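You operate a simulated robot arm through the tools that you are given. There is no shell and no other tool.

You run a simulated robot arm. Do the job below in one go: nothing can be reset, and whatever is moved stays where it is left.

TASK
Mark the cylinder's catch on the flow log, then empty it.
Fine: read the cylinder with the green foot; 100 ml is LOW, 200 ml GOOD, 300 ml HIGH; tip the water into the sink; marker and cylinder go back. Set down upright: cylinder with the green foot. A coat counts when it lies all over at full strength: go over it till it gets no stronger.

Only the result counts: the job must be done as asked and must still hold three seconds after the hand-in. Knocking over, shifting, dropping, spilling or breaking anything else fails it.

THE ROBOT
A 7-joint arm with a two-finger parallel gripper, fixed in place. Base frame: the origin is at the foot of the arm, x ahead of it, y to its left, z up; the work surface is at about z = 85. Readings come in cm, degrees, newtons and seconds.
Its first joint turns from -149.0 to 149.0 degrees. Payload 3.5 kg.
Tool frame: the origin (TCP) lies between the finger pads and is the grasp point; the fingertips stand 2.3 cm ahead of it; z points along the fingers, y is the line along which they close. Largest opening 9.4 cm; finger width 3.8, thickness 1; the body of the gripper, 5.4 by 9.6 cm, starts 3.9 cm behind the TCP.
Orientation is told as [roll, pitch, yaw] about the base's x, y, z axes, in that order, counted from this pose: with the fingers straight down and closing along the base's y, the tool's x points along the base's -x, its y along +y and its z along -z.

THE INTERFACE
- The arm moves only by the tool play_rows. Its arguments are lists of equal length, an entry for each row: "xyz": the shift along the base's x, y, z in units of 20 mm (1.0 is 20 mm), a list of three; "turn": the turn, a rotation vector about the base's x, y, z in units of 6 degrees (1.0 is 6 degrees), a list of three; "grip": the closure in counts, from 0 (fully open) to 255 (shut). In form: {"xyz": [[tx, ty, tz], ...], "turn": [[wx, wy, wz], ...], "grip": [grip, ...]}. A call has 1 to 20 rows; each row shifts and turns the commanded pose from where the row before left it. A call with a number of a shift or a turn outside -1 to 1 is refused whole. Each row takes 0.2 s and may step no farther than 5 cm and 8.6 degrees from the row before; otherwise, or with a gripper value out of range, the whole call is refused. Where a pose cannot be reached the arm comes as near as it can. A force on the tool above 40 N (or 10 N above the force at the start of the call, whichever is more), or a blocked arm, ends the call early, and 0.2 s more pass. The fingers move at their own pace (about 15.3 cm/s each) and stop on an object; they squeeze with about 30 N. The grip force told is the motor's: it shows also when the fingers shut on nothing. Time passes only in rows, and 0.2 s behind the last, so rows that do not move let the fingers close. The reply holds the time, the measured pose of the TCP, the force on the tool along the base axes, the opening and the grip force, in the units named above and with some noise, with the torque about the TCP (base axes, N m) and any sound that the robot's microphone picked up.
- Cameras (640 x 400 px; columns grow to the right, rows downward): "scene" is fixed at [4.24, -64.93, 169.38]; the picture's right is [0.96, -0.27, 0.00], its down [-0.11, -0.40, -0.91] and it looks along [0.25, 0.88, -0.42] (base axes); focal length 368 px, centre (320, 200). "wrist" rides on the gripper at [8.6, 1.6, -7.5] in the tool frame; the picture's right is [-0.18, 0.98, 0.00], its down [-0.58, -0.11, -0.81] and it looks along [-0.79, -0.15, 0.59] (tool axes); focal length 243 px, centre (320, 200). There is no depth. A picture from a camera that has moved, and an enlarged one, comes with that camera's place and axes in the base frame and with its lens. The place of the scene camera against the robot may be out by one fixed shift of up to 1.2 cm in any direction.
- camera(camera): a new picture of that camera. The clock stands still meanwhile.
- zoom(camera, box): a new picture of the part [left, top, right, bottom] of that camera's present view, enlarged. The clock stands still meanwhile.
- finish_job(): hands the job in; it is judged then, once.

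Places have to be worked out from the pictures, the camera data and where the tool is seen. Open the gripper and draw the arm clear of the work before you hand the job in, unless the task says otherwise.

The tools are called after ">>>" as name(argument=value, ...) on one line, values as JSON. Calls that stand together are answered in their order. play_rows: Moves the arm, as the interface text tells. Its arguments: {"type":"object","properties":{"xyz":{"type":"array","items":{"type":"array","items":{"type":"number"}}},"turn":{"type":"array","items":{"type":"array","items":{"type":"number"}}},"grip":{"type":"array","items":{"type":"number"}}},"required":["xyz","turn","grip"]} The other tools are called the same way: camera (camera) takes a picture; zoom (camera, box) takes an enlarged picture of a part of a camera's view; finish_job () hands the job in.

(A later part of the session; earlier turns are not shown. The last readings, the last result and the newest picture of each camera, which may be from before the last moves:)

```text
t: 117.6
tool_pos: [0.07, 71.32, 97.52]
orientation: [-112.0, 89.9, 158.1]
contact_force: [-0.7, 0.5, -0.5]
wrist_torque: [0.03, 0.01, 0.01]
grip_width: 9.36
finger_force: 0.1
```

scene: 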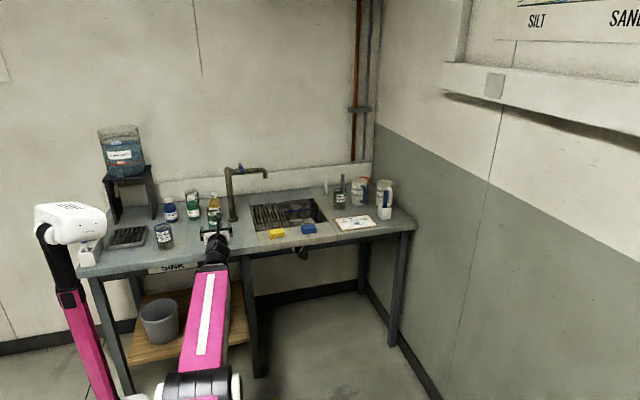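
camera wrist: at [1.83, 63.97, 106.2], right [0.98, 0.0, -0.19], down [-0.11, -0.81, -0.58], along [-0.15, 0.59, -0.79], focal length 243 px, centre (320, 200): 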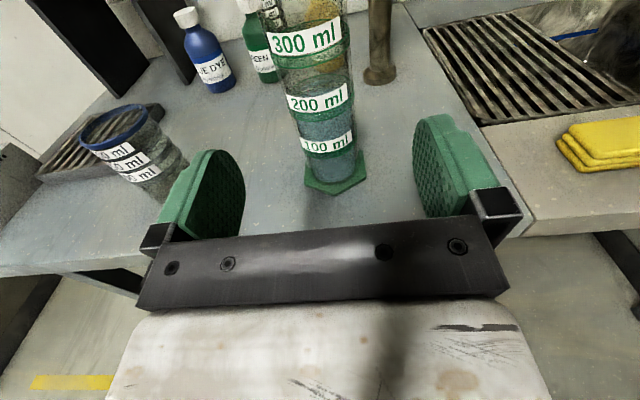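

Level confirmed at the 200 ml ring. The cylinder's axis is at about (-0.4, 84.0) with 5.6 cm diameter. I centre in x, lower to z≈95.3 and advance until the fingers straddle it.

>>> play_rows(xyz=[[-0.11, 0.2, -0.2], [-0.11, 0.4, -0.3], [0, 0.5, -0.3], [0, 0.5, -0.3], [0, 0.5, 0], [0, 0.5, 0], [0, 0.4, 0], [0, 0, 0]], turn=[[0, 0, 0], [0, 0, 0], [0, 0, 0], [0, 0, 0], [0, 0, 0], [0, 0, 0], [0, 0, 0], [0, 0, 0]], grip=[0, 0, 0, 0, 0, 0, 0, 0])

>>> camera(camera="wrist")

>>> zoom(camera="scene", box=[170, 160, 270, 270])

```text
t: 119.4
tool_pos: [-0.3, 77.15, 95.3]
orientation: [-112.5, 89.9, 157.5]
contact_force: [1.0, -0.3, 0.5]
wrist_torque: [0.02, 0.01, 0.02]
grip_width: 9.39
finger_force: 0.0
```

```text
taken
camera wrist: at [1.34, 69.7, 104.0], right [0.98, 0.0, -0.19], down [-0.11, -0.81, -0.58], along [-0.15, 0.59, -0.79], focal length 243 px, centre (320, 200)
```

wrist: 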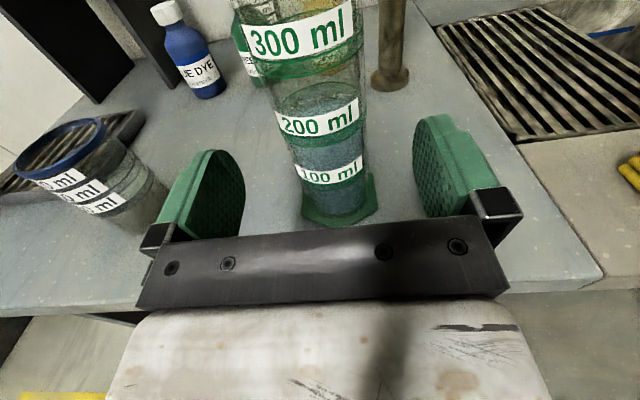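

```text
3.64 times, centred on (220, 215) of scene
camera zoom: at [4.24, -64.93, 169.38], right [0.96, -0.27, 0.0], down [-0.11, -0.4, -0.91], along [0.25, 0.88, -0.42], focal length 1337 px, centre (684, 146)
```

zoom: 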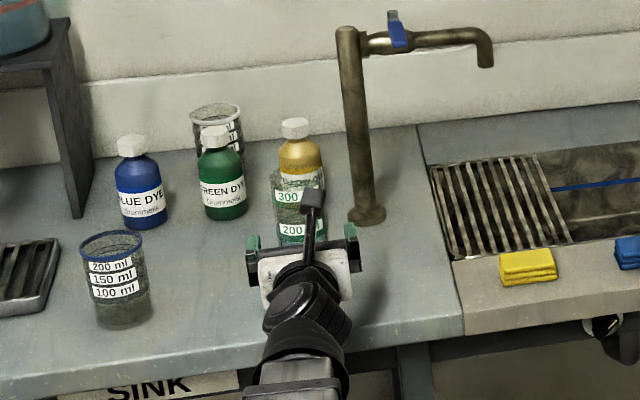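

Aligned within about 2 mm. I advance the last 6.8 cm so the cylinder stands between the pads.

>>> play_rows(xyz=[[0, 0.3, 0], [0, 0.4, 0], [0, 0.4, 0], [0, 0.5, 0], [0, 0.5, 0], [0, 0.5, 0], [0, 0.4, 0], [0, 0.3, 0], [0, 0.1, 0], [0, 0, 0]], turn=[[0, 0, 0], [0, 0, 0], [0, 0, 0], [0, 0, 0], [0, 0, 0], [0, 0, 0], [0, 0, 0], [0, 0, 0], [0, 0, 0], [0, 0, 0]], grip=[0, 0, 0, 0, 0, 0, 0, 0, 0, 0])

>>> camera(camera="wrist")

>>> zoom(camera="scene", box=[170, 160, 270, 270])

```text
t: 121.6
tool_pos: [-0.37, 83.93, 95.32]
orientation: [-110.3, 89.9, 159.5]
contact_force: [-0.4, -0.4, 0.0]
wrist_torque: [0.04, -0.03, 0.02]
grip_width: 9.4
finger_force: 0.2
```

```text
taken
camera wrist: at [1.19, 76.52, 104.01], right [0.98, 0.0, -0.19], down [-0.11, -0.81, -0.58], along [-0.15, 0.59, -0.79], focal length 243 px, centre (320, 200)
```

wrist: 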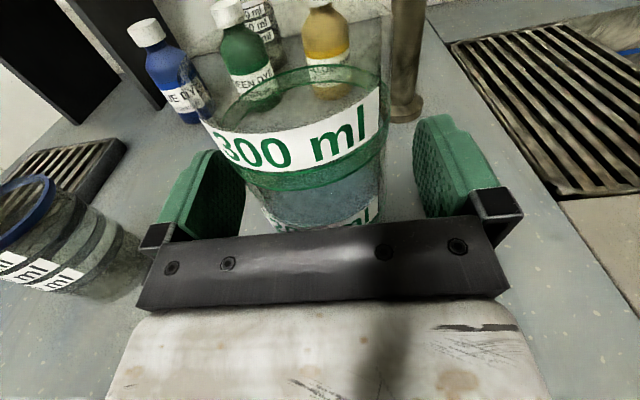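

```text
3.64 times, centred on (220, 215) of scene
camera zoom: at [4.24, -64.93, 169.38], right [0.96, -0.27, 0.0], down [-0.11, -0.4, -0.91], along [0.25, 0.88, -0.42], focal length 1337 px, centre (684, 146)
```

zoom: 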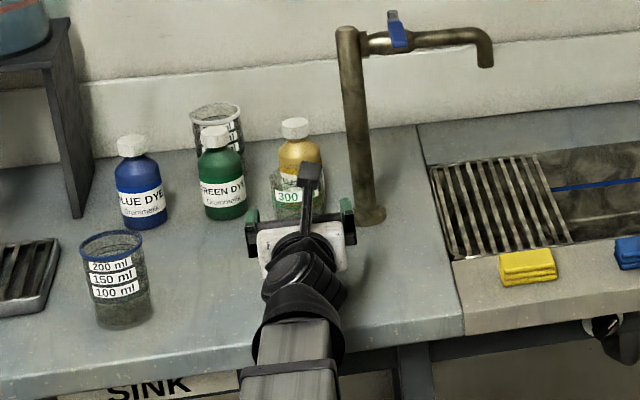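

The cylinder stands between the pads. I close gradually on it.

>>> play_rows(xyz=[[0, 0, 0], [0, 0, 0], [0, 0, 0], [0, 0, 0], [0, 0, 0], [0, 0, 0], [0, 0, 0], [0, 0, 0]], turn=[[0, 0, 0], [0, 0, 0], [0, 0, 0], [0, 0, 0], [0, 0, 0], [0, 0, 0], [0, 0, 0], [0, 0, 0]], grip=[40, 70, 85, 95, 105, 115, 160, 255])

>>> camera(camera="wrist")

```text
t: 123.4
tool_pos: [-0.55, 83.94, 95.41]
orientation: [-123.1, 89.9, 146.9]
contact_force: [1.6, 0.0, 1.3]
wrist_torque: [0.06, -0.29, 0.0]
grip_width: 5.92
finger_force: 29.9
```

```text
taken
camera wrist: at [1.2, 76.52, 104.02], right [0.98, 0.0, -0.18], down [-0.11, -0.81, -0.58], along [-0.15, 0.59, -0.79], focal length 243 px, centre (320, 200)
```

wrist: 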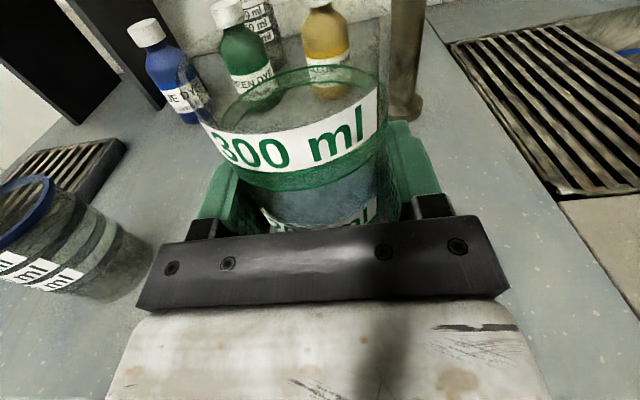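

Gripped at 5.92 cm with 30 N. I lift it straight up slowly by about 12 cm.

>>> play_rows(xyz=[[0, 0, 0.1], [0, 0, 0.3], [0, 0, 0.5], [0, 0, 0.5], [0, 0, 0.5], [0, 0, 0.5], [0, 0, 0.6], [0, 0, 0.6], [0, 0, 0.6], [0, 0, 0.6], [0, 0, 0.5], [0, 0, 0.4], [0, 0, 0.3], [0, 0, 0]], turn=[[0, 0, 0], [0, 0, 0], [0, 0, 0], [0, 0, 0], [0, 0, 0], [0, 0, 0], [0, 0, 0], [0, 0, 0], [0, 0, 0], [0, 0, 0], [0, 0, 0], [0, 0, 0], [0, 0, 0], [0, 0, 0]], grip=[255, 255, 255, 255, 255, 255, 255, 255, 255, 255, 255, 255, 255, 255])

>>> camera(camera="wrist")

>>> zoom(camera="scene", box=[170, 130, 270, 250])

```text
t: 126.4
tool_pos: [-0.48, 83.86, 107.4]
orientation: [-105.0, 89.9, 165.0]
contact_force: [0.4, 0.5, -2.8]
wrist_torque: [-0.01, -0.06, -0.03]
grip_width: 5.94
finger_force: 30.3
```

```text
taken
camera wrist: at [1.31, 76.48, 115.99], right [0.98, 0.0, -0.19], down [-0.11, -0.81, -0.58], along [-0.15, 0.59, -0.79], focal length 243 px, centre (320, 200)
```

wrist: 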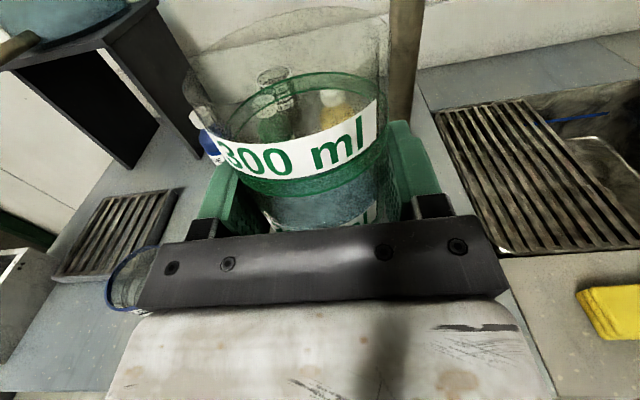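

```text
3.33 times, centred on (220, 190) of scene
camera zoom: at [4.24, -64.93, 169.38], right [0.96, -0.27, 0.0], down [-0.11, -0.4, -0.91], along [0.25, 0.88, -0.42], focal length 1226 px, centre (653, 233)
```

zoom: 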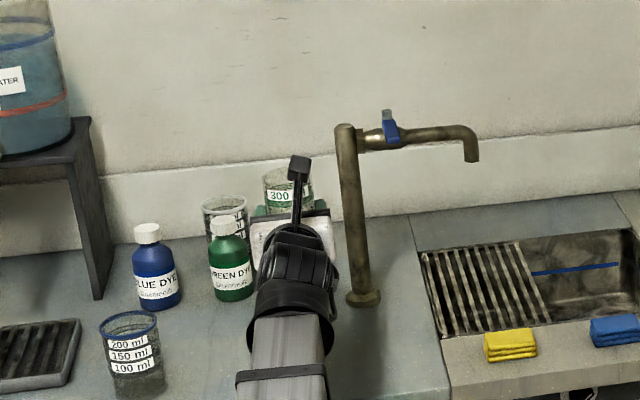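

The cylinder is up and held firmly. I carry it to the right in front of the faucet, keeping it upright and at an even, moderate speed.

>>> play_rows(xyz=[[0.2, 0, 0], [0.4, 0, 0], [0.6, 0, 0], [0.7, 0, 0], [0.8, 0, 0], [0.8, 0, 0], [0.8, 0, 0], [0.8, 0, 0], [0.8, 0, 0], [0.8, 0, 0], [0.8, 0, 0], [0.8, 0, 0], [0.8, 0, 0], [0.8, 0, 0], [0.8, 0, 0], [0.8, 0, 0], [0.8, 0, 0], [0.7, 0, 0], [0.6, 0, 0], [0.5, 0, 0]], turn=[[0, 0, 0], [0, 0, 0], [0, 0, 0], [0, 0, 0], [0, 0, 0], [0, 0, 0], [0, 0, 0], [0, 0, 0], [0, 0, 0], [0, 0, 0], [0, 0, 0], [0, 0, 0], [0, 0, 0], [0, 0, 0], [0, 0, 0], [0, 0, 0], [0, 0, 0], [0, 0, 0], [0, 0, 0], [0, 0, 0]], grip=[255, 255, 255, 255, 255, 255, 255, 255, 255, 255, 255, 255, 255, 255, 255, 255, 255, 255, 255, 255])

>>> camera(camera="wrist")

>>> camera(camera="scene")

```text
t: 130.6
tool_pos: [27.69, 83.68, 107.42]
orientation: [-91.8, 89.9, 178.3]
contact_force: [-0.4, 0.4, -3.0]
wrist_torque: [0.03, -0.05, 0.01]
grip_width: 5.96
finger_force: 30.5
```

```text
taken
camera wrist: at [29.49, 76.44, 116.06], right [0.98, 0.0, -0.18], down [-0.11, -0.81, -0.58], along [-0.15, 0.59, -0.79], focal length 243 px, centre (320, 200)
```

wrist: 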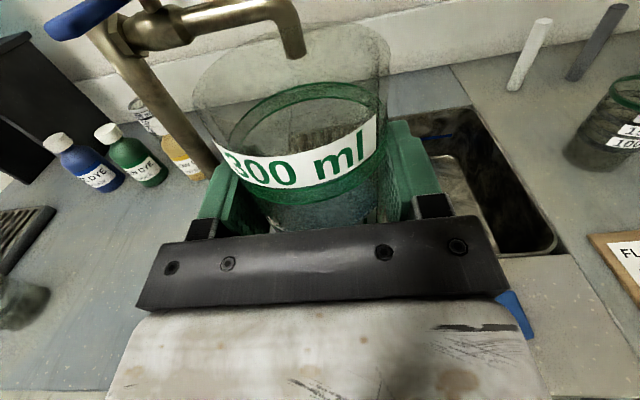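

```text
taken
```

scene: 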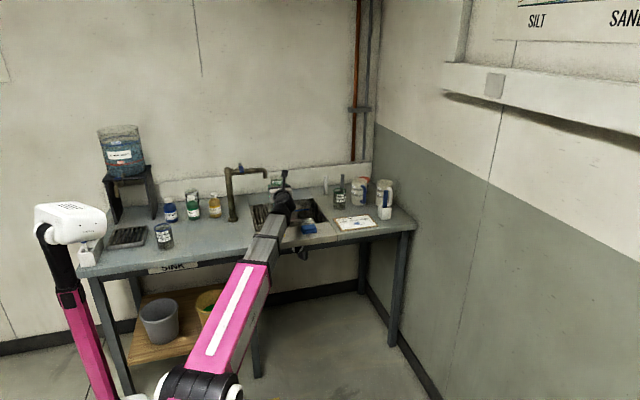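

I continue right to x≈37 and then in over the open basin to y≈96.5, keeping clear of the spout's end.

>>> play_rows(xyz=[[0.5, 0, 0.1], [0.7, 0, 0.1], [0.8, 0, 0.1], [0.8, 0.1, 0.1], [0.8, 0.3, 0.1], [0.6, 0.5, 0.1], [0.4, 0.6, 0.1], [0.1, 0.7, 0], [0, 0.7, 0], [0, 0.7, 0], [0, 0.7, 0], [0, 0.7, 0], [0, 0.6, 0], [0, 0.5, 0], [0, 0.3, 0], [0, 0, 0]], turn=[[0, 0, 0], [0, 0, 0], [0, 0, 0], [0, 0, 0], [0, 0, 0], [0, 0, 0], [0, 0, 0], [0, 0, 0], [0, 0, 0], [0, 0, 0], [0, 0, 0], [0, 0, 0], [0, 0, 0], [0, 0, 0], [0, 0, 0], [0, 0, 0]], grip=[255, 255, 255, 255, 255, 255, 255, 255, 255, 255, 255, 255, 255, 255, 255, 255])

>>> camera(camera="wrist")

>>> camera(camera="scene")

>>> zoom(camera="scene", box=[220, 140, 350, 250])

```text
t: 134.0
tool_pos: [37.19, 96.84, 108.73]
orientation: [-107.3, 89.9, 163.0]
contact_force: [0.1, -0.3, -2.9]
wrist_torque: [0.01, -0.04, -0.03]
grip_width: 5.94
finger_force: 30.1
```

```text
taken
camera wrist: at [38.93, 89.38, 117.46], right [0.98, 0.0, -0.19], down [-0.11, -0.81, -0.58], along [-0.15, 0.59, -0.79], focal length 243 px, centre (320, 200)
```

wrist: 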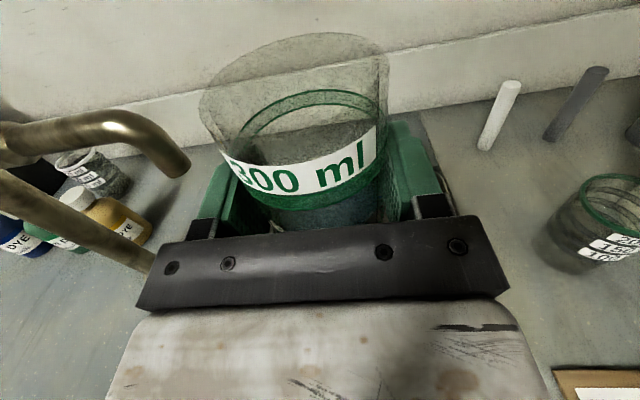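

```text
taken
```

scene: 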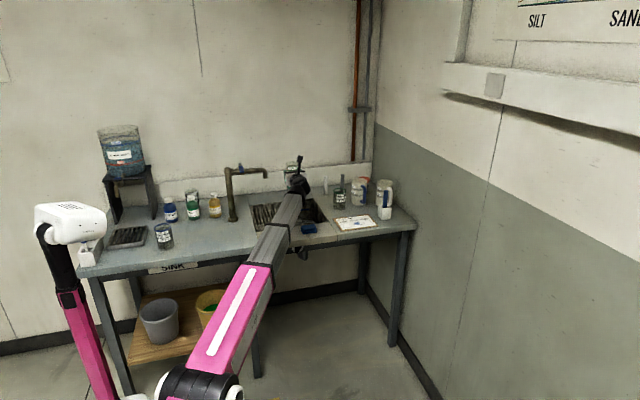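

```text
3.64 times, centred on (285, 195) of scene
camera zoom: at [4.24, -64.93, 169.38], right [0.96, -0.27, 0.0], down [-0.11, -0.4, -0.91], along [0.25, 0.88, -0.42], focal length 1337 px, centre (447, 218)
```

zoom: 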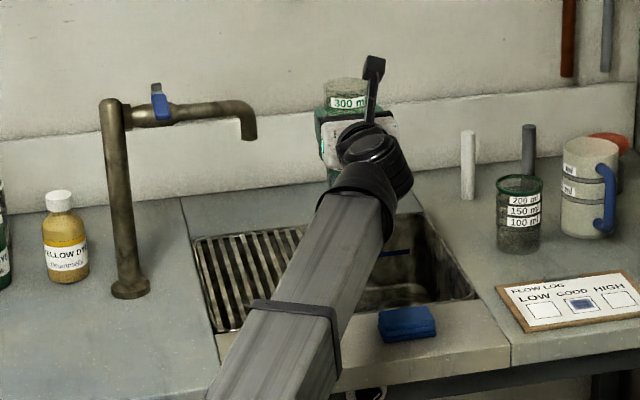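

Rim sits about 5.5 cm above the TCP; tipping to +x would swing the foot near the spout end (~26, 103). I shift to about (40, 95.5) for more clearance before tipping.

>>> play_rows(xyz=[[0.3, -0.1, 0], [0.4, -0.2, 0], [0.4, -0.2, 0], [0.3, -0.15, 0], [0, 0, 0]], turn=[[0, 0, 0], [0, 0, 0], [0, 0, 0], [0, 0, 0], [0, 0, 0]], grip=[255, 255, 255, 255, 255])

>>> play_rows(xyz=[[0, 0, 0], [0, 0, 0], [0, 0, 0], [0, 0, 0], [0, 0, 0], [0, 0, 0], [0, 0, 0], [0, 0, 0], [0, 0, 0]], turn=[[0, 0.4, 0], [0, 0.8, 0], [0, 0.9, 0], [0, 0.9, 0], [0, 0.9, 0], [0, 0.9, 0], [0, 0.9, 0], [0, 0.8, 0], [0, 0, 0]], grip=[255, 255, 255, 255, 255, 255, 255, 255, 255])

>>> camera(camera="wrist")

>>> zoom(camera="scene", box=[220, 140, 350, 250])

```text
t: 135.2
tool_pos: [40.0, 95.51, 108.73]
orientation: [-105.3, 89.9, 164.6]
contact_force: [0.5, -0.7, -2.7]
wrist_torque: [0.0, -0.05, 0.02]
grip_width: 5.93
finger_force: 30.1
```

```text
t: 137.2
tool_pos: [40.04, 95.35, 108.77]
orientation: [-90.0, 50.8, 180.0]
contact_force: [-0.8, 0.4, -2.5]
wrist_torque: [0.02, -0.09, -0.01]
grip_width: 5.94
finger_force: 30.1
```

```text
taken
camera wrist: at [46.82, 87.92, 114.39], right [0.65, 0.0, -0.76], down [-0.45, -0.81, -0.38], along [-0.62, 0.59, -0.52], focal length 243 px, centre (320, 200)
```

wrist: 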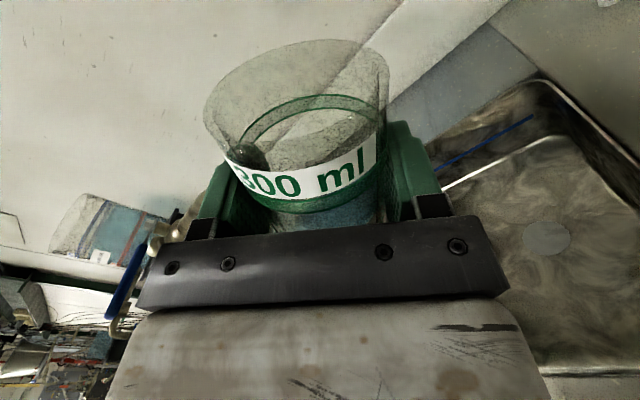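

```text
3.64 times, centred on (285, 195) of scene
camera zoom: at [4.24, -64.93, 169.38], right [0.96, -0.27, 0.0], down [-0.11, -0.4, -0.91], along [0.25, 0.88, -0.42], focal length 1337 px, centre (447, 218)
```

zoom: 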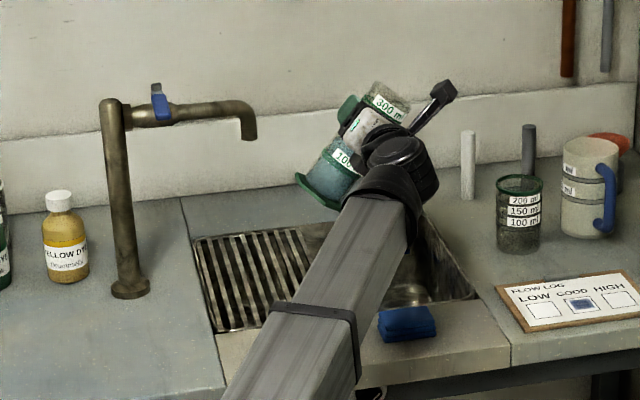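

Tilted 39° with no trouble, and the foot is well clear of the spout. I keep tipping slowly towards 90°.

>>> play_rows(xyz=[[0, 0, 0], [0, 0, 0], [0, 0, 0], [0, 0, 0], [0, 0, 0], [0, 0, 0], [0, 0, 0], [0, 0, 0], [0, 0, 0], [0, 0, 0], [0, 0, 0], [0, 0, 0], [0, 0, 0], [0, 0, 0], [0, 0, 0], [0, 0, 0]], turn=[[0, 0.5, 0], [0, 0.6, 0], [0, 0.6, 0], [0, 0.6, 0], [0, 0.6, 0], [0, 0.6, 0], [0, 0.6, 0], [0, 0.6, 0], [0, 0.6, 0], [0, 0.6, 0], [0, 0.6, 0], [0, 0.6, 0], [0, 0.6, 0], [0, 0.5, 0], [0, 0.4, 0], [0, 0, 0]], grip=[255, 255, 255, 255, 255, 255, 255, 255, 255, 255, 255, 255, 255, 255, 255, 255])

>>> camera(camera="wrist")

>>> zoom(camera="scene", box=[220, 140, 350, 250])

```text
t: 140.6
tool_pos: [41.32, 95.86, 100.41]
orientation: [-94.8, 8.2, 179.2]
contact_force: [0.0, -1.4, -0.6]
wrist_torque: [0.0, -0.1, 0.01]
grip_width: 5.89
finger_force: 30.0
out of reach, approached as far as the arm can: row 8, 9, 10, 11, 12, 13, 14, 15
```

```text
taken
camera wrist: at [50.04, 88.56, 99.55], right [-0.04, 0.08, -1.0], down [-0.59, -0.8, -0.04], along [-0.8, 0.59, 0.08], focal length 243 px, centre (320, 200)
```

wrist: 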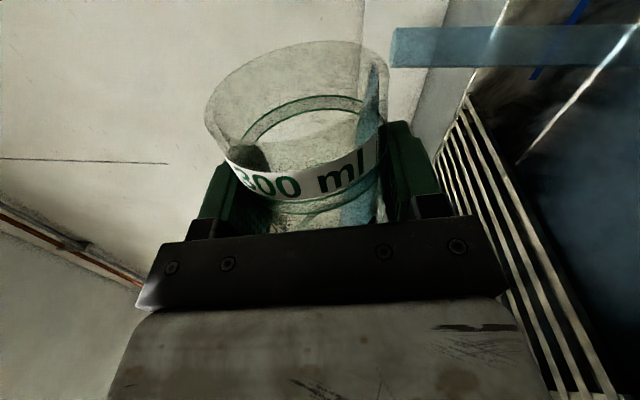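

```text
3.64 times, centred on (285, 195) of scene
camera zoom: at [4.24, -64.93, 169.38], right [0.96, -0.27, 0.0], down [-0.11, -0.4, -0.91], along [0.25, 0.88, -0.42], focal length 1337 px, centre (447, 218)
```

zoom: 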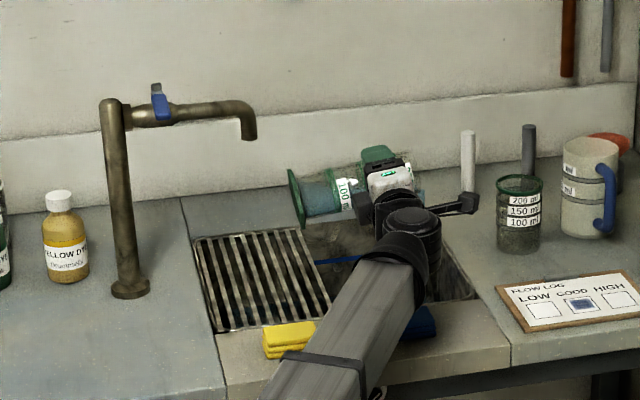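

It is pouring: the stream falls inside the basin. Further roll this way is out of reach, so I hold still and let it run out.

>>> play_rows(xyz=[[0, 0, 0], [0, 0, 0], [0, 0, 0], [0, 0, 0], [0, 0, 0], [0, 0, 0], [0, 0, 0], [0, 0, 0]], turn=[[0, 0, 0], [0, 0, 0], [0, 0, 0], [0, 0, 0], [0, 0, 0], [0, 0, 0], [0, 0, 0], [0, 0, 0]], grip=[255, 255, 255, 255, 255, 255, 255, 255])

>>> camera(camera="wrist")

>>> zoom(camera="scene", box=[260, 160, 350, 240])

```text
t: 142.4
tool_pos: [41.19, 95.84, 100.52]
orientation: [-94.8, 8.3, 179.2]
contact_force: [-1.1, -0.9, -1.3]
wrist_torque: [0.03, -0.09, 0.01]
grip_width: 5.92
finger_force: 30.2
```

```text
taken
camera wrist: at [50.04, 88.56, 99.57], right [-0.04, 0.08, -1.0], down [-0.59, -0.8, -0.04], along [-0.81, 0.59, 0.08], focal length 243 px, centre (320, 200)
```

wrist: 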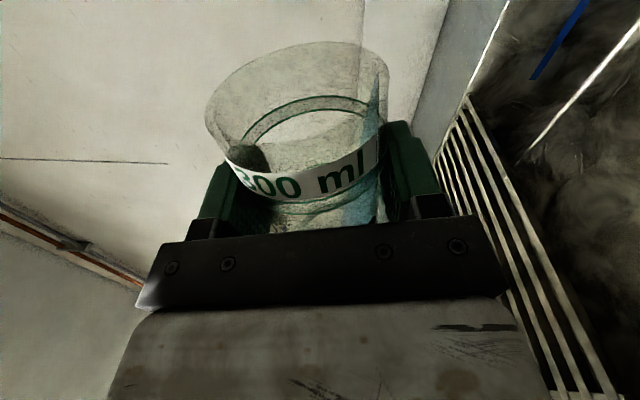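

```text
5.00 times, centred on (305, 200) of scene
camera zoom: at [4.24, -64.93, 169.38], right [0.96, -0.27, 0.0], down [-0.11, -0.4, -0.91], along [0.25, 0.88, -0.42], focal length 1838 px, centre (395, 200)
```

zoom: 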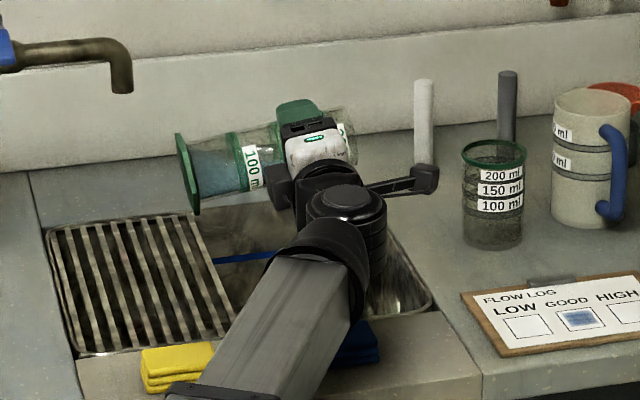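

The flow stopped at about 82° tilt, with a wedge of water left in the bottom. Rolling to the other side should allow far more tilt, so I come back upright while rising.

>>> play_rows(xyz=[[0, 0, 0.2], [0, 0, 0.3], [0.1, 0, 0.4], [0.1, 0, 0.4], [0.1, 0, 0.4], [0.1, 0, 0.4], [0.1, 0, 0.4], [0.1, 0, 0.4], [0.1, 0, 0.4], [0.1, 0, 0.4], [0.1, 0, 0.4], [0, 0, 0.3], [0, 0, 0.2], [0, 0, 0.1], [0, 0, 0], [0, 0, 0]], turn=[[0, -0.5, 0], [0, -0.8, 0], [0, -1, 0], [0, -1, 0], [0, -1, 0], [0, -1, 0], [0, -1, 0], [0, -1, 0], [0, -1, 0], [0, -1, 0], [0, -1, 0], [0, -1, 0], [0, -1, 0], [0, -0.8, -0.3], [0, -0.55, -0.45], [0, 0, 0]], grip=[255, 255, 255, 255, 255, 255, 255, 255, 255, 255, 255, 255, 255, 255, 255, 255])

>>> camera(camera="wrist")

>>> zoom(camera="scene", box=[220, 140, 350, 250])

```text
t: 145.8
tool_pos: [43.12, 95.89, 109.93]
orientation: [-178.2, 89.2, 91.6]
contact_force: [0.1, -0.7, -1.7]
wrist_torque: [0.0, -0.02, 0.02]
grip_width: 5.88
finger_force: 29.9
```

```text
taken
camera wrist: at [44.68, 88.34, 118.51], right [0.98, 0.0, -0.18], down [-0.12, -0.8, -0.59], along [-0.14, 0.6, -0.78], focal length 243 px, centre (320, 200)
```

wrist: 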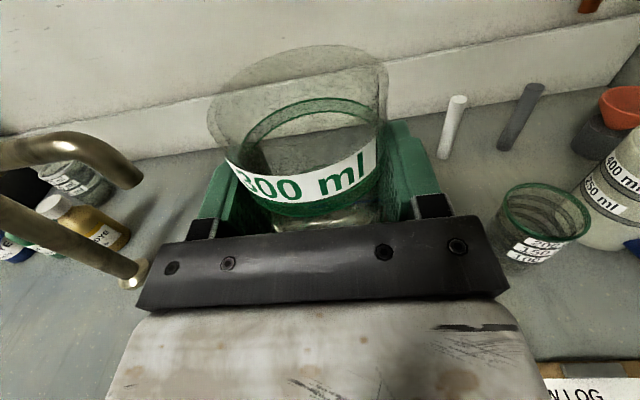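

```text
3.64 times, centred on (285, 195) of scene
camera zoom: at [4.24, -64.93, 169.38], right [0.96, -0.27, 0.0], down [-0.11, -0.4, -0.91], along [0.25, 0.88, -0.42], focal length 1337 px, centre (447, 218)
```

zoom: 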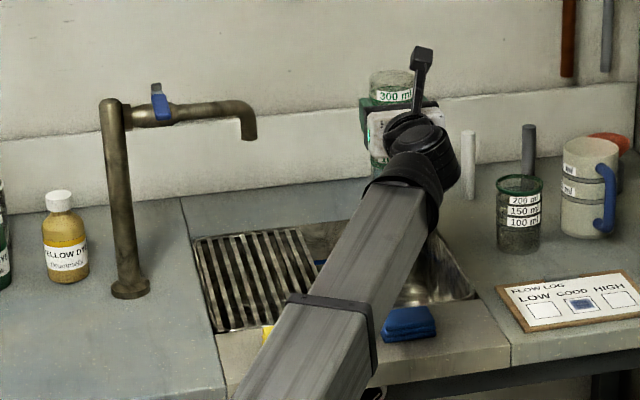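

Upright again, about 120 g lighter. I shift 3 cm to the right and then roll the other way, towards -x, so the lip is over the middle of the basin.

>>> play_rows(xyz=[[0.3, 0, 0], [0.5, 0, 0], [0.4, 0, 0], [0.2, 0, 0], [0, 0, 0], [0, 0, 0], [0, 0, 0], [0, 0, 0], [0, 0, 0], [0, 0, 0], [0, 0, 0], [0, 0, 0], [0, 0, 0], [0, 0, 0], [0, 0, 0]], turn=[[0, 0, 0], [0, 0, 0], [0, 0, 0], [0, 0, 0], [0, -0.5, 0], [0, -0.8, 0], [0, -1, 0], [0, -1, 0], [0, -1, 0], [0, -1, 0], [0, -1, 0], [0, -1, 0], [0, -1, 0], [0, -0.7, 0], [0, 0, 0]], grip=[255, 255, 255, 255, 255, 255, 255, 255, 255, 255, 255, 255, 255, 255, 255])

>>> camera(camera="wrist")

>>> zoom(camera="scene", box=[220, 140, 350, 250])

```text
t: 149.0
tool_pos: [45.98, 95.91, 109.92]
orientation: [91.1, 35.9, 1.1]
contact_force: [0.2, 0.1, -0.8]
wrist_torque: [-0.02, 0.06, 0.0]
grip_width: 5.92
finger_force: 29.7
```

```text
taken
camera wrist: at [39.95, 88.31, 116.23], right [0.73, 0.0, 0.69], down [0.41, -0.8, -0.44], along [0.55, 0.6, -0.58], focal length 243 px, centre (320, 200)
```

wrist: 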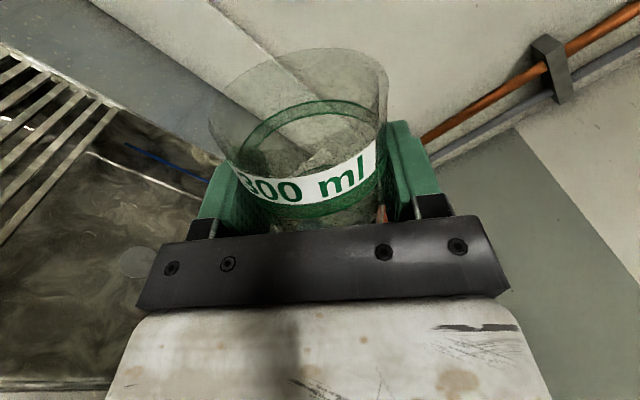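

```text
3.64 times, centred on (285, 195) of scene
camera zoom: at [4.24, -64.93, 169.38], right [0.96, -0.27, 0.0], down [-0.11, -0.4, -0.91], along [0.25, 0.88, -0.42], focal length 1337 px, centre (447, 218)
```

zoom: 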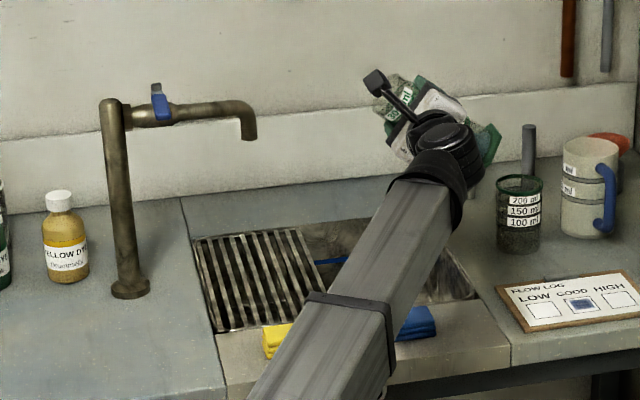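

Tilted 54° to the left, lip over the basin. I continue rolling past horizontal.

>>> play_rows(xyz=[[0, 0, 0], [0, 0, 0], [0, 0, 0], [0, 0, 0], [0, 0, 0], [0, 0, 0], [0, 0, 0], [0, 0, 0], [0, 0, 0], [0, 0, 0], [0, 0, 0], [0, 0, 0], [0, 0, 0]], turn=[[0, -0.4, 0], [0, -0.6, 0], [0, -0.7, 0], [0, -0.7, 0], [0, -0.7, 0], [0, -0.7, 0], [0, -0.7, 0], [0, -0.7, 0], [0, -0.7, 0], [0, -0.7, 0], [0, -0.6, 0], [0, -0.4, 0], [0, 0, 0]], grip=[255, 255, 255, 255, 255, 255, 255, 255, 255, 255, 255, 255, 255])

>>> camera(camera="wrist")

>>> zoom(camera="scene", box=[220, 140, 350, 250])

```text
t: 151.8
tool_pos: [45.74, 95.82, 109.95]
orientation: [90.4, -9.6, 0.9]
contact_force: [0.8, 0.0, -0.3]
wrist_torque: [0.0, 0.08, -0.01]
grip_width: 5.87
finger_force: 29.8
```

```text
taken
camera wrist: at [37.17, 88.36, 110.09], right [0.02, 0.0, 1.0], down [0.6, -0.8, -0.01], along [0.8, 0.61, -0.01], focal length 243 px, centre (320, 200)
```

wrist: 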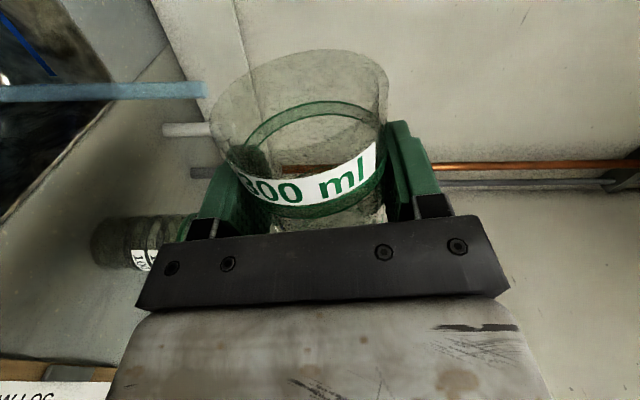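

```text
3.64 times, centred on (285, 195) of scene
camera zoom: at [4.24, -64.93, 169.38], right [0.96, -0.27, 0.0], down [-0.11, -0.4, -0.91], along [0.25, 0.88, -0.42], focal length 1337 px, centre (447, 218)
```

zoom: 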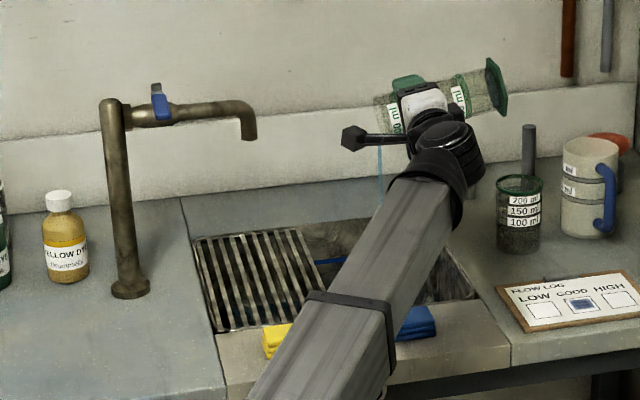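

Past horizontal now (about 100°), with the stream falling straight down into the basin. I tilt further to about 130° and hold until it stops.

>>> play_rows(xyz=[[0, 0, 0], [0, 0, 0], [0, 0, 0], [0, 0, 0], [0, 0, 0], [0, 0, 0], [0, 0, 0], [0, 0, 0], [0, 0, 0], [0, 0, 0], [0, 0, 0], [0, 0, 0], [0, 0, 0], [0, 0, 0], [0, 0, 0], [0, 0, 0], [0, 0, 0], [0, 0, 0]], turn=[[0, 0, 0], [0, 0, 0], [0, 0, 0], [0, -0.6, 0], [0, -0.7, 0], [0, -0.7, 0], [0, -0.7, 0], [0, -0.7, 0], [0, -0.7, 0], [0, -0.7, 0], [0, -0.6, 0], [0, 0, 0], [0, 0, 0], [0, 0, 0], [0, 0, 0], [0, 0, 0], [0, 0, 0], [0, 0, 0]], grip=[255, 255, 255, 255, 255, 255, 255, 255, 255, 255, 255, 255, 255, 255, 255, 255, 255, 255])

>>> camera(camera="wrist")

>>> zoom(camera="scene", box=[220, 140, 350, 250])

```text
t: 155.6
tool_pos: [45.81, 95.76, 109.91]
orientation: [89.5, -41.9, 1.2]
contact_force: [0.0, -0.4, -0.5]
wrist_torque: [0.0, 0.03, 0.0]
grip_width: 5.86
finger_force: 29.9
```

```text
taken
camera wrist: at [38.48, 88.32, 105.38], right [-0.52, 0.0, 0.85], down [0.52, -0.8, 0.31], along [0.68, 0.61, 0.42], focal length 243 px, centre (320, 200)
```

wrist: 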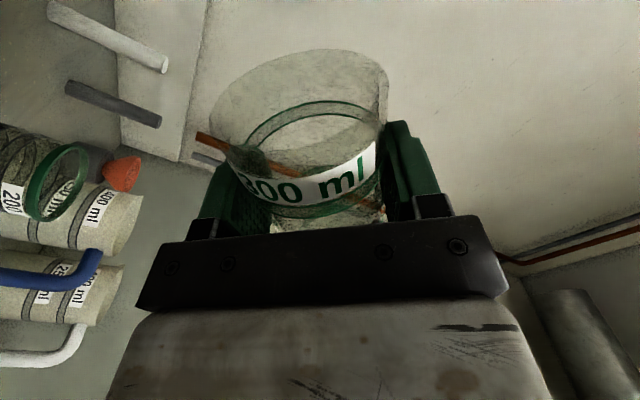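

```text
3.64 times, centred on (285, 195) of scene
camera zoom: at [4.24, -64.93, 169.38], right [0.96, -0.27, 0.0], down [-0.11, -0.4, -0.91], along [0.25, 0.88, -0.42], focal length 1337 px, centre (447, 218)
```

zoom: 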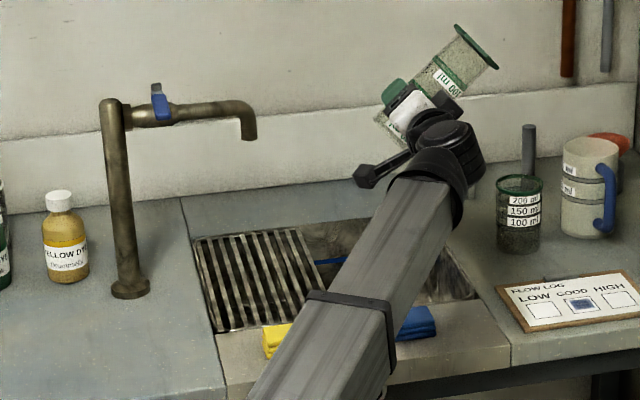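

The stream has stopped at 132°. I zoom to see that the cylinder is empty and look for any spill.

>>> zoom(camera="scene", box=[290, 140, 340, 200])

>>> zoom(camera="scene", box=[240, 180, 400, 270])

```text
6.67 times, centred on (315, 170) of scene
camera zoom: at [4.24, -64.93, 169.38], right [0.96, -0.27, 0.0], down [-0.11, -0.4, -0.91], along [0.25, 0.88, -0.42], focal length 2451 px, centre (353, 400)
```

zoom: 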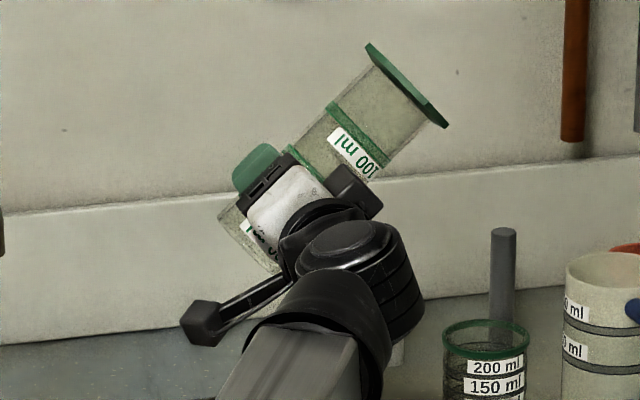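

```text
4.00 times, centred on (320, 225) of scene
camera zoom: at [4.24, -64.93, 169.38], right [0.96, -0.27, 0.0], down [-0.11, -0.4, -0.91], along [0.25, 0.88, -0.42], focal length 1471 px, centre (320, 100)
```

zoom: 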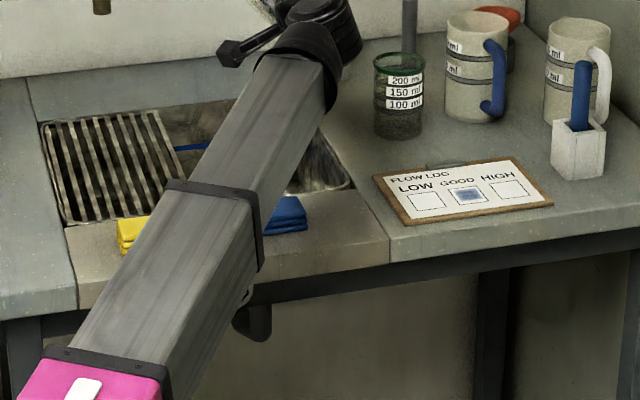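

The cylinder is empty and there is no sign of a spill on the bench. I roll it back upright.

>>> play_rows(xyz=[[0, 0, 0], [0, 0, 0], [0, 0, 0], [0, 0, 0], [0, 0, 0], [0, 0, 0], [0, 0, 0], [0, 0, 0], [0, 0, 0], [0, 0, 0], [0, 0, 0], [0, 0, 0], [0, 0, 0], [0, 0, 0], [0, 0, 0], [0, 0, 0], [0, 0, 0], [0, 0, 0], [0, 0, 0], [0, 0, 0]], turn=[[0, 0.6, 0], [0, 0.9, 0], [0, 1, 0], [0, 1, 0], [0, 1, 0], [0, 1, 0], [0, 1, 0], [0, 1, 0], [0, 1, 0], [0, 1, 0], [0, 1, 0], [0, 1, 0], [0, 1, 0], [0, 1, 0], [0, 1, 0], [0, 1, 0], [0, 1, 0], [0, 1, 0], [0, 1, 0], [0, 1, 0]], grip=[255, 255, 255, 255, 255, 255, 255, 255, 255, 255, 255, 255, 255, 255, 255, 255, 255, 255, 255, 255])

>>> play_rows(xyz=[[0, 0, 0], [0, 0, 0], [0, 0, 0], [0, 0, 0]], turn=[[0, 1, 0], [0, 0.9, 0], [0, 0.6, 0], [0, 0, 0]], grip=[255, 255, 255, 255])

>>> camera(camera="wrist")

>>> zoom(camera="scene", box=[220, 140, 350, 250])

```text
t: 159.8
tool_pos: [45.81, 95.84, 109.92]
orientation: [93.8, 75.2, 3.5]
contact_force: [0.1, 0.2, -0.9]
wrist_torque: [0.02, 0.03, 0.01]
grip_width: 5.86
finger_force: 30.7
```

```text
t: 160.8
tool_pos: [45.87, 95.8, 110.02]
orientation: [-169.7, 89.1, 99.9]
contact_force: [-0.1, -0.4, -0.8]
wrist_torque: [0.04, -0.02, 0.06]
grip_width: 5.88
finger_force: 29.9
```

```text
taken
camera wrist: at [47.43, 88.34, 118.52], right [0.98, 0.0, -0.19], down [-0.12, -0.8, -0.59], along [-0.15, 0.6, -0.78], focal length 243 px, centre (320, 200)
```

wrist: 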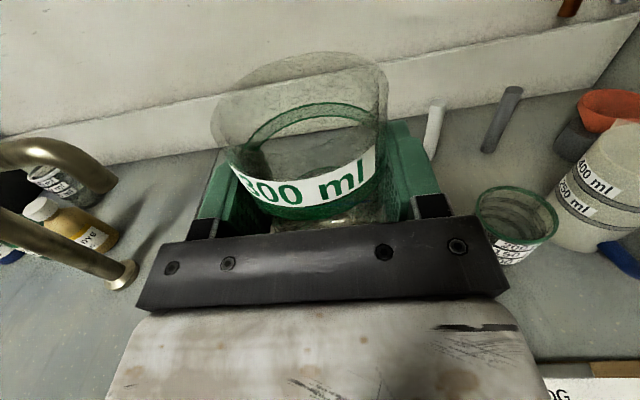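

```text
3.64 times, centred on (285, 195) of scene
camera zoom: at [4.24, -64.93, 169.38], right [0.96, -0.27, 0.0], down [-0.11, -0.4, -0.91], along [0.25, 0.88, -0.42], focal length 1337 px, centre (447, 218)
```

zoom: 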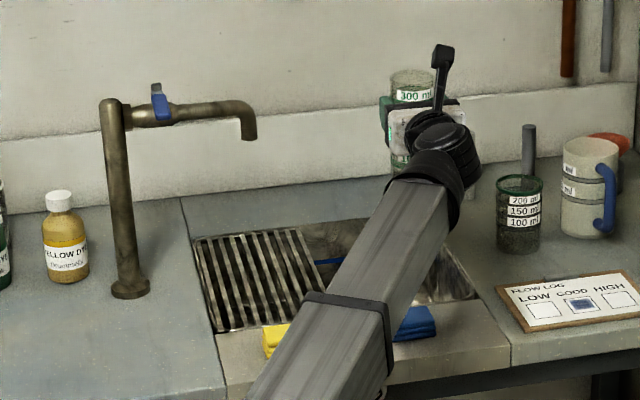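

Upright again, but the cylinder's image has shifted in the wrist view since the lift, so it may have slid or turned slightly in the grip. I zoom in on both views to judge its tilt.

>>> zoom(camera="wrist", box=[190, 30, 430, 240])

>>> zoom(camera="scene", box=[310, 145, 360, 205])

```text
1.90 times, centred on (310, 135) of wrist
camera zoom: at [47.43, 88.34, 118.52], right [0.98, 0.0, -0.19], down [-0.12, -0.8, -0.59], along [-0.15, 0.6, -0.78], focal length 462 px, centre (339, 324)
```

zoom: 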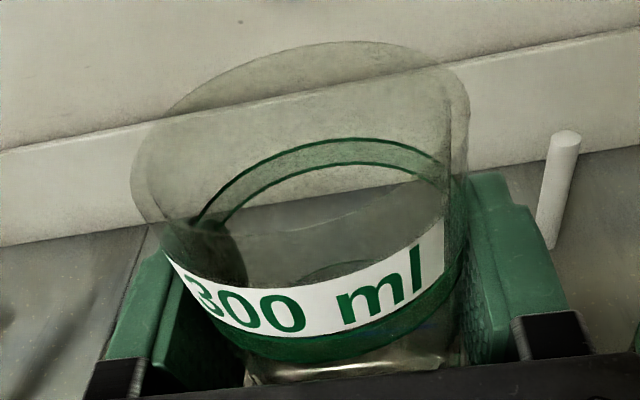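

```text
6.67 times, centred on (335, 175) of scene
camera zoom: at [4.24, -64.93, 169.38], right [0.96, -0.27, 0.0], down [-0.11, -0.4, -0.91], along [0.25, 0.88, -0.42], focal length 2451 px, centre (220, 367)
```

zoom: 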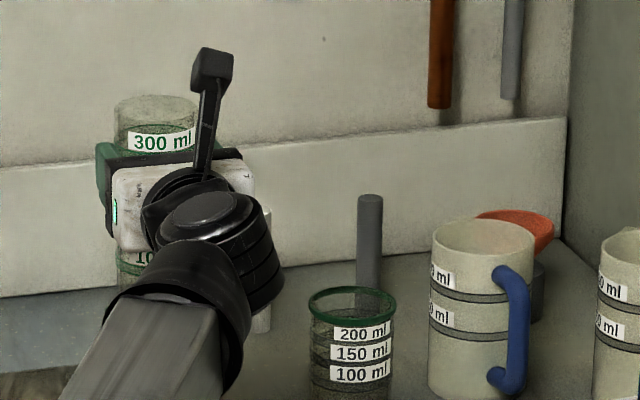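

The cylinder has only slid about 1.3 cm down in the grip and is still upright. I carry it back along the same route: first out to y≈84, then left.

>>> play_rows(xyz=[[0, -0.3, 0], [-0.1, -0.5, 0], [-0.2, -0.7, 0], [-0.2, -0.7, 0], [-0.3, -0.7, 0], [-0.4, -0.7, 0], [-0.5, -0.7, 0], [-0.6, -0.7, 0], [-0.7, -0.5, 0], [-0.8, -0.3, 0], [-0.8, -0.1, 0], [-0.8, 0, 0], [-0.8, 0, 0], [-0.8, 0, 0], [-0.8, 0, 0], [-0.8, 0, 0], [-0.8, 0, 0], [-0.8, 0, 0], [-0.8, 0, 0], [-0.7, 0, 0]], turn=[[0, 0, 0], [0, 0, 0], [0, 0, 0], [0, 0, 0], [0, 0, 0], [0, 0, 0], [0, 0, 0], [0, 0, 0], [0, 0, 0], [0, 0, 0], [0, 0, 0], [0, 0, 0], [0, 0, 0], [0, 0, 0], [0, 0, 0], [0, 0, 0], [0, 0, 0], [0, 0, 0], [0, 0, 0], [0, 0, 0]], grip=[255, 255, 255, 255, 255, 255, 255, 255, 255, 255, 255, 255, 255, 255, 255, 255, 255, 255, 255, 255])

>>> play_rows(xyz=[[-0.7, 0, 0], [-0.8, 0, 0], [-0.8, 0, 0], [-0.8, 0, 0], [-0.8, 0, 0], [-0.8, 0, 0], [-0.8, 0, 0], [-0.8, 0, 0], [-0.8, 0, 0], [-0.8, 0, 0], [-0.8, 0, 0], [-0.8, 0, 0], [-0.6, 0, 0], [-0.4, 0, 0], [-0.2, 0, 0], [0, 0, 0]], turn=[[0, 0, 0], [0, 0, 0], [0, 0, 0], [0, 0, 0], [0, 0, 0], [0, 0, 0], [0, 0, 0], [0, 0, 0], [0, 0, 0], [0, 0, 0], [0, 0, 0], [0, 0, 0], [0, 0, 0], [0, 0, 0], [0, 0, 0], [0, 0, 0]], grip=[255, 255, 255, 255, 255, 255, 255, 255, 255, 255, 255, 255, 255, 255, 255, 255])

>>> camera(camera="wrist")

>>> camera(camera="scene")

```text
t: 165.0
tool_pos: [22.41, 84.12, 109.91]
orientation: [-171.6, 89.1, 98.0]
contact_force: [-0.3, -0.1, -0.9]
wrist_torque: [-0.01, 0.01, 0.0]
grip_width: 5.89
finger_force: 30.2
```

```text
t: 168.4
tool_pos: [1.07, 84.04, 109.96]
orientation: [-174.2, 89.2, 95.4]
contact_force: [0.5, 0.3, 0.3]
wrist_torque: [-0.01, -0.03, 0.0]
grip_width: 5.88
finger_force: 30.0
```

```text
taken
camera wrist: at [2.68, 76.59, 118.48], right [0.98, 0.0, -0.19], down [-0.12, -0.8, -0.59], along [-0.14, 0.6, -0.78], focal length 243 px, centre (320, 200)
```

wrist: 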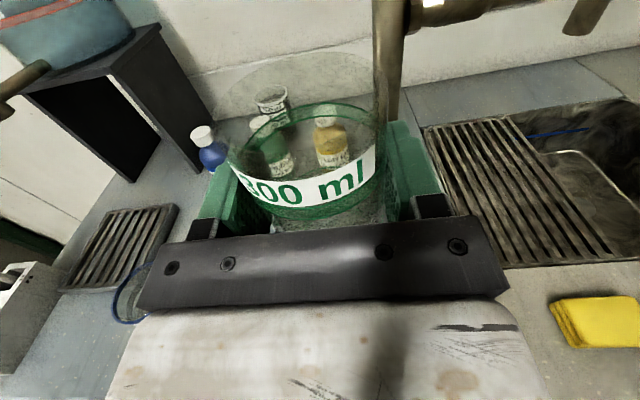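

```text
taken
```

scene: 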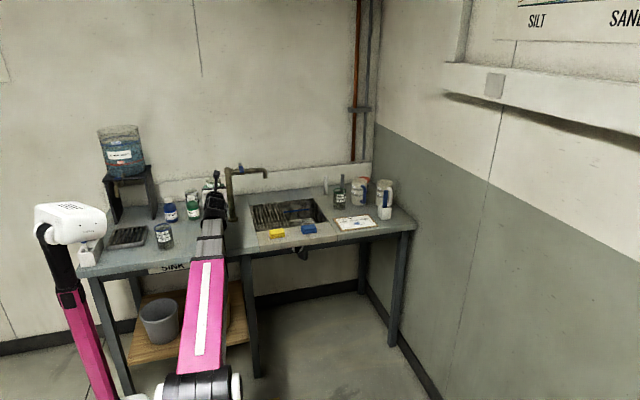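

Over the original place except for 1.5 cm in x. I shift there and lower to about z=98.3, with the foot just above the bench.

>>> play_rows(xyz=[[-0.35, 0, -0.2], [-0.3, -0.03, -0.4], [-0.1, 0, -0.6], [0, 0, -0.7], [0, 0, -0.7], [0, 0, -0.7], [0, 0, -0.7], [0, 0, -0.6], [0, 0, -0.5], [0, 0, -0.4], [0, 0, -0.2], [0, 0, -0.1], [0, 0, 0]], turn=[[0, 0, 0], [0, 0, 0], [0, 0, 0], [0, 0, 0], [0, 0, 0], [0, 0, 0], [0, 0, 0], [0, 0, 0], [0, 0, 0], [0, 0, 0], [0, 0, 0], [0, 0, 0], [0, 0, 0]], grip=[255, 255, 255, 255, 255, 255, 255, 255, 255, 255, 255, 255, 255])

>>> camera(camera="wrist")

>>> zoom(camera="scene", box=[170, 150, 270, 260])

```text
t: 171.2
tool_pos: [-0.41, 83.97, 98.27]
orientation: [-173.8, 89.0, 95.7]
contact_force: [1.0, -0.8, -1.0]
wrist_torque: [0.0, 0.01, 0.01]
grip_width: 5.88
finger_force: 30.2
```

```text
taken
camera wrist: at [1.21, 76.44, 106.81], right [0.98, 0.0, -0.19], down [-0.12, -0.8, -0.59], along [-0.15, 0.6, -0.78], focal length 243 px, centre (320, 200)
```

wrist: 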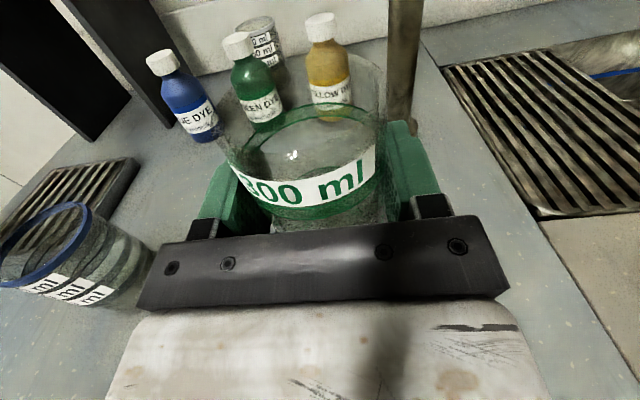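

```text
3.64 times, centred on (220, 205) of scene
camera zoom: at [4.24, -64.93, 169.38], right [0.96, -0.27, 0.0], down [-0.11, -0.4, -0.91], along [0.25, 0.88, -0.42], focal length 1337 px, centre (684, 182)
```

zoom: 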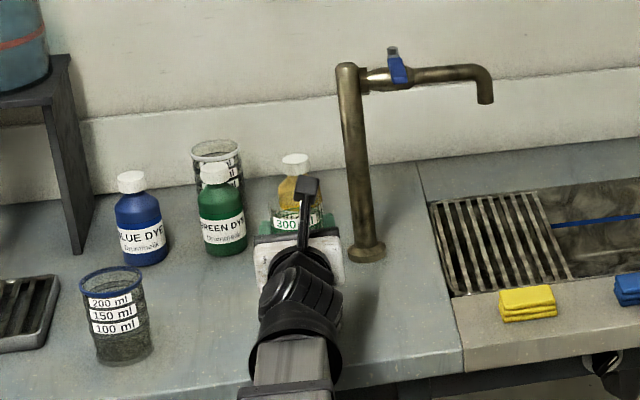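

Now I lower in 1 mm-sized steps, feeling for the foot's contact with the bench.

>>> play_rows(xyz=[[0, 0, -0.1], [0, 0, -0.1], [0, 0, -0.05], [0, 0, 0]], turn=[[0, 0, 0], [0, 0, 0], [0, 0, 0], [0, 0, 0]], grip=[255, 255, 255, 255])

>>> play_rows(xyz=[[0, 0, -0.05], [0, 0, -0.05], [0, 0, 0]], turn=[[0, 0, 0], [0, 0, 0], [0, 0, 0]], grip=[255, 255, 255])

```text
t: 172.2
tool_pos: [-0.41, 84.01, 97.8]
orientation: [-173.8, 89.1, 95.8]
contact_force: [-0.5, -0.3, -1.7]
wrist_torque: [-0.01, 0.02, 0.0]
grip_width: 5.9
finger_force: 29.7
```

```text
t: 173.0
tool_pos: [-0.45, 84.02, 97.52]
orientation: [-173.8, 89.1, 95.8]
contact_force: [0.4, 1.2, -0.9]
wrist_torque: [-0.02, 0.01, 0.02]
grip_width: 5.86
finger_force: 30.3
```

>>> play_rows(xyz=[[0, 0, -0.05], [0, 0, -0.05], [0, 0, 0]], turn=[[0, 0, 0], [0, 0, 0], [0, 0, 0]], grip=[255, 255, 255])

>>> play_rows(xyz=[[0, 0, -0.05], [0, 0, -0.05], [0, 0, 0]], turn=[[0, 0, 0], [0, 0, 0], [0, 0, 0]], grip=[255, 255, 255])

>>> camera(camera="wrist")

```text
t: 173.8
tool_pos: [-0.31, 84.06, 97.35]
orientation: [-173.8, 89.1, 95.8]
contact_force: [-0.6, 0.3, -0.9]
wrist_torque: [-0.04, -0.01, 0.03]
grip_width: 5.86
finger_force: 30.0
```

```text
t: 174.6
tool_pos: [-0.43, 83.94, 97.26]
orientation: [-173.7, 89.1, 95.9]
contact_force: [-0.7, 0.7, -0.4]
wrist_torque: [0.02, -0.01, 0.02]
grip_width: 5.88
finger_force: 29.7
```

```text
taken
camera wrist: at [1.22, 76.45, 105.77], right [0.98, 0.0, -0.19], down [-0.12, -0.8, -0.59], along [-0.15, 0.6, -0.78], focal length 243 px, centre (320, 200)
```

wrist: 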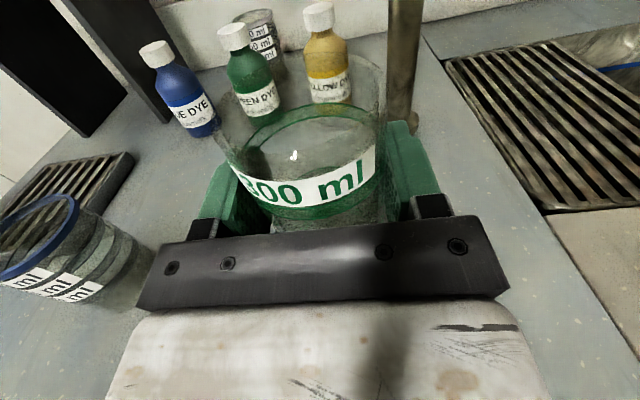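

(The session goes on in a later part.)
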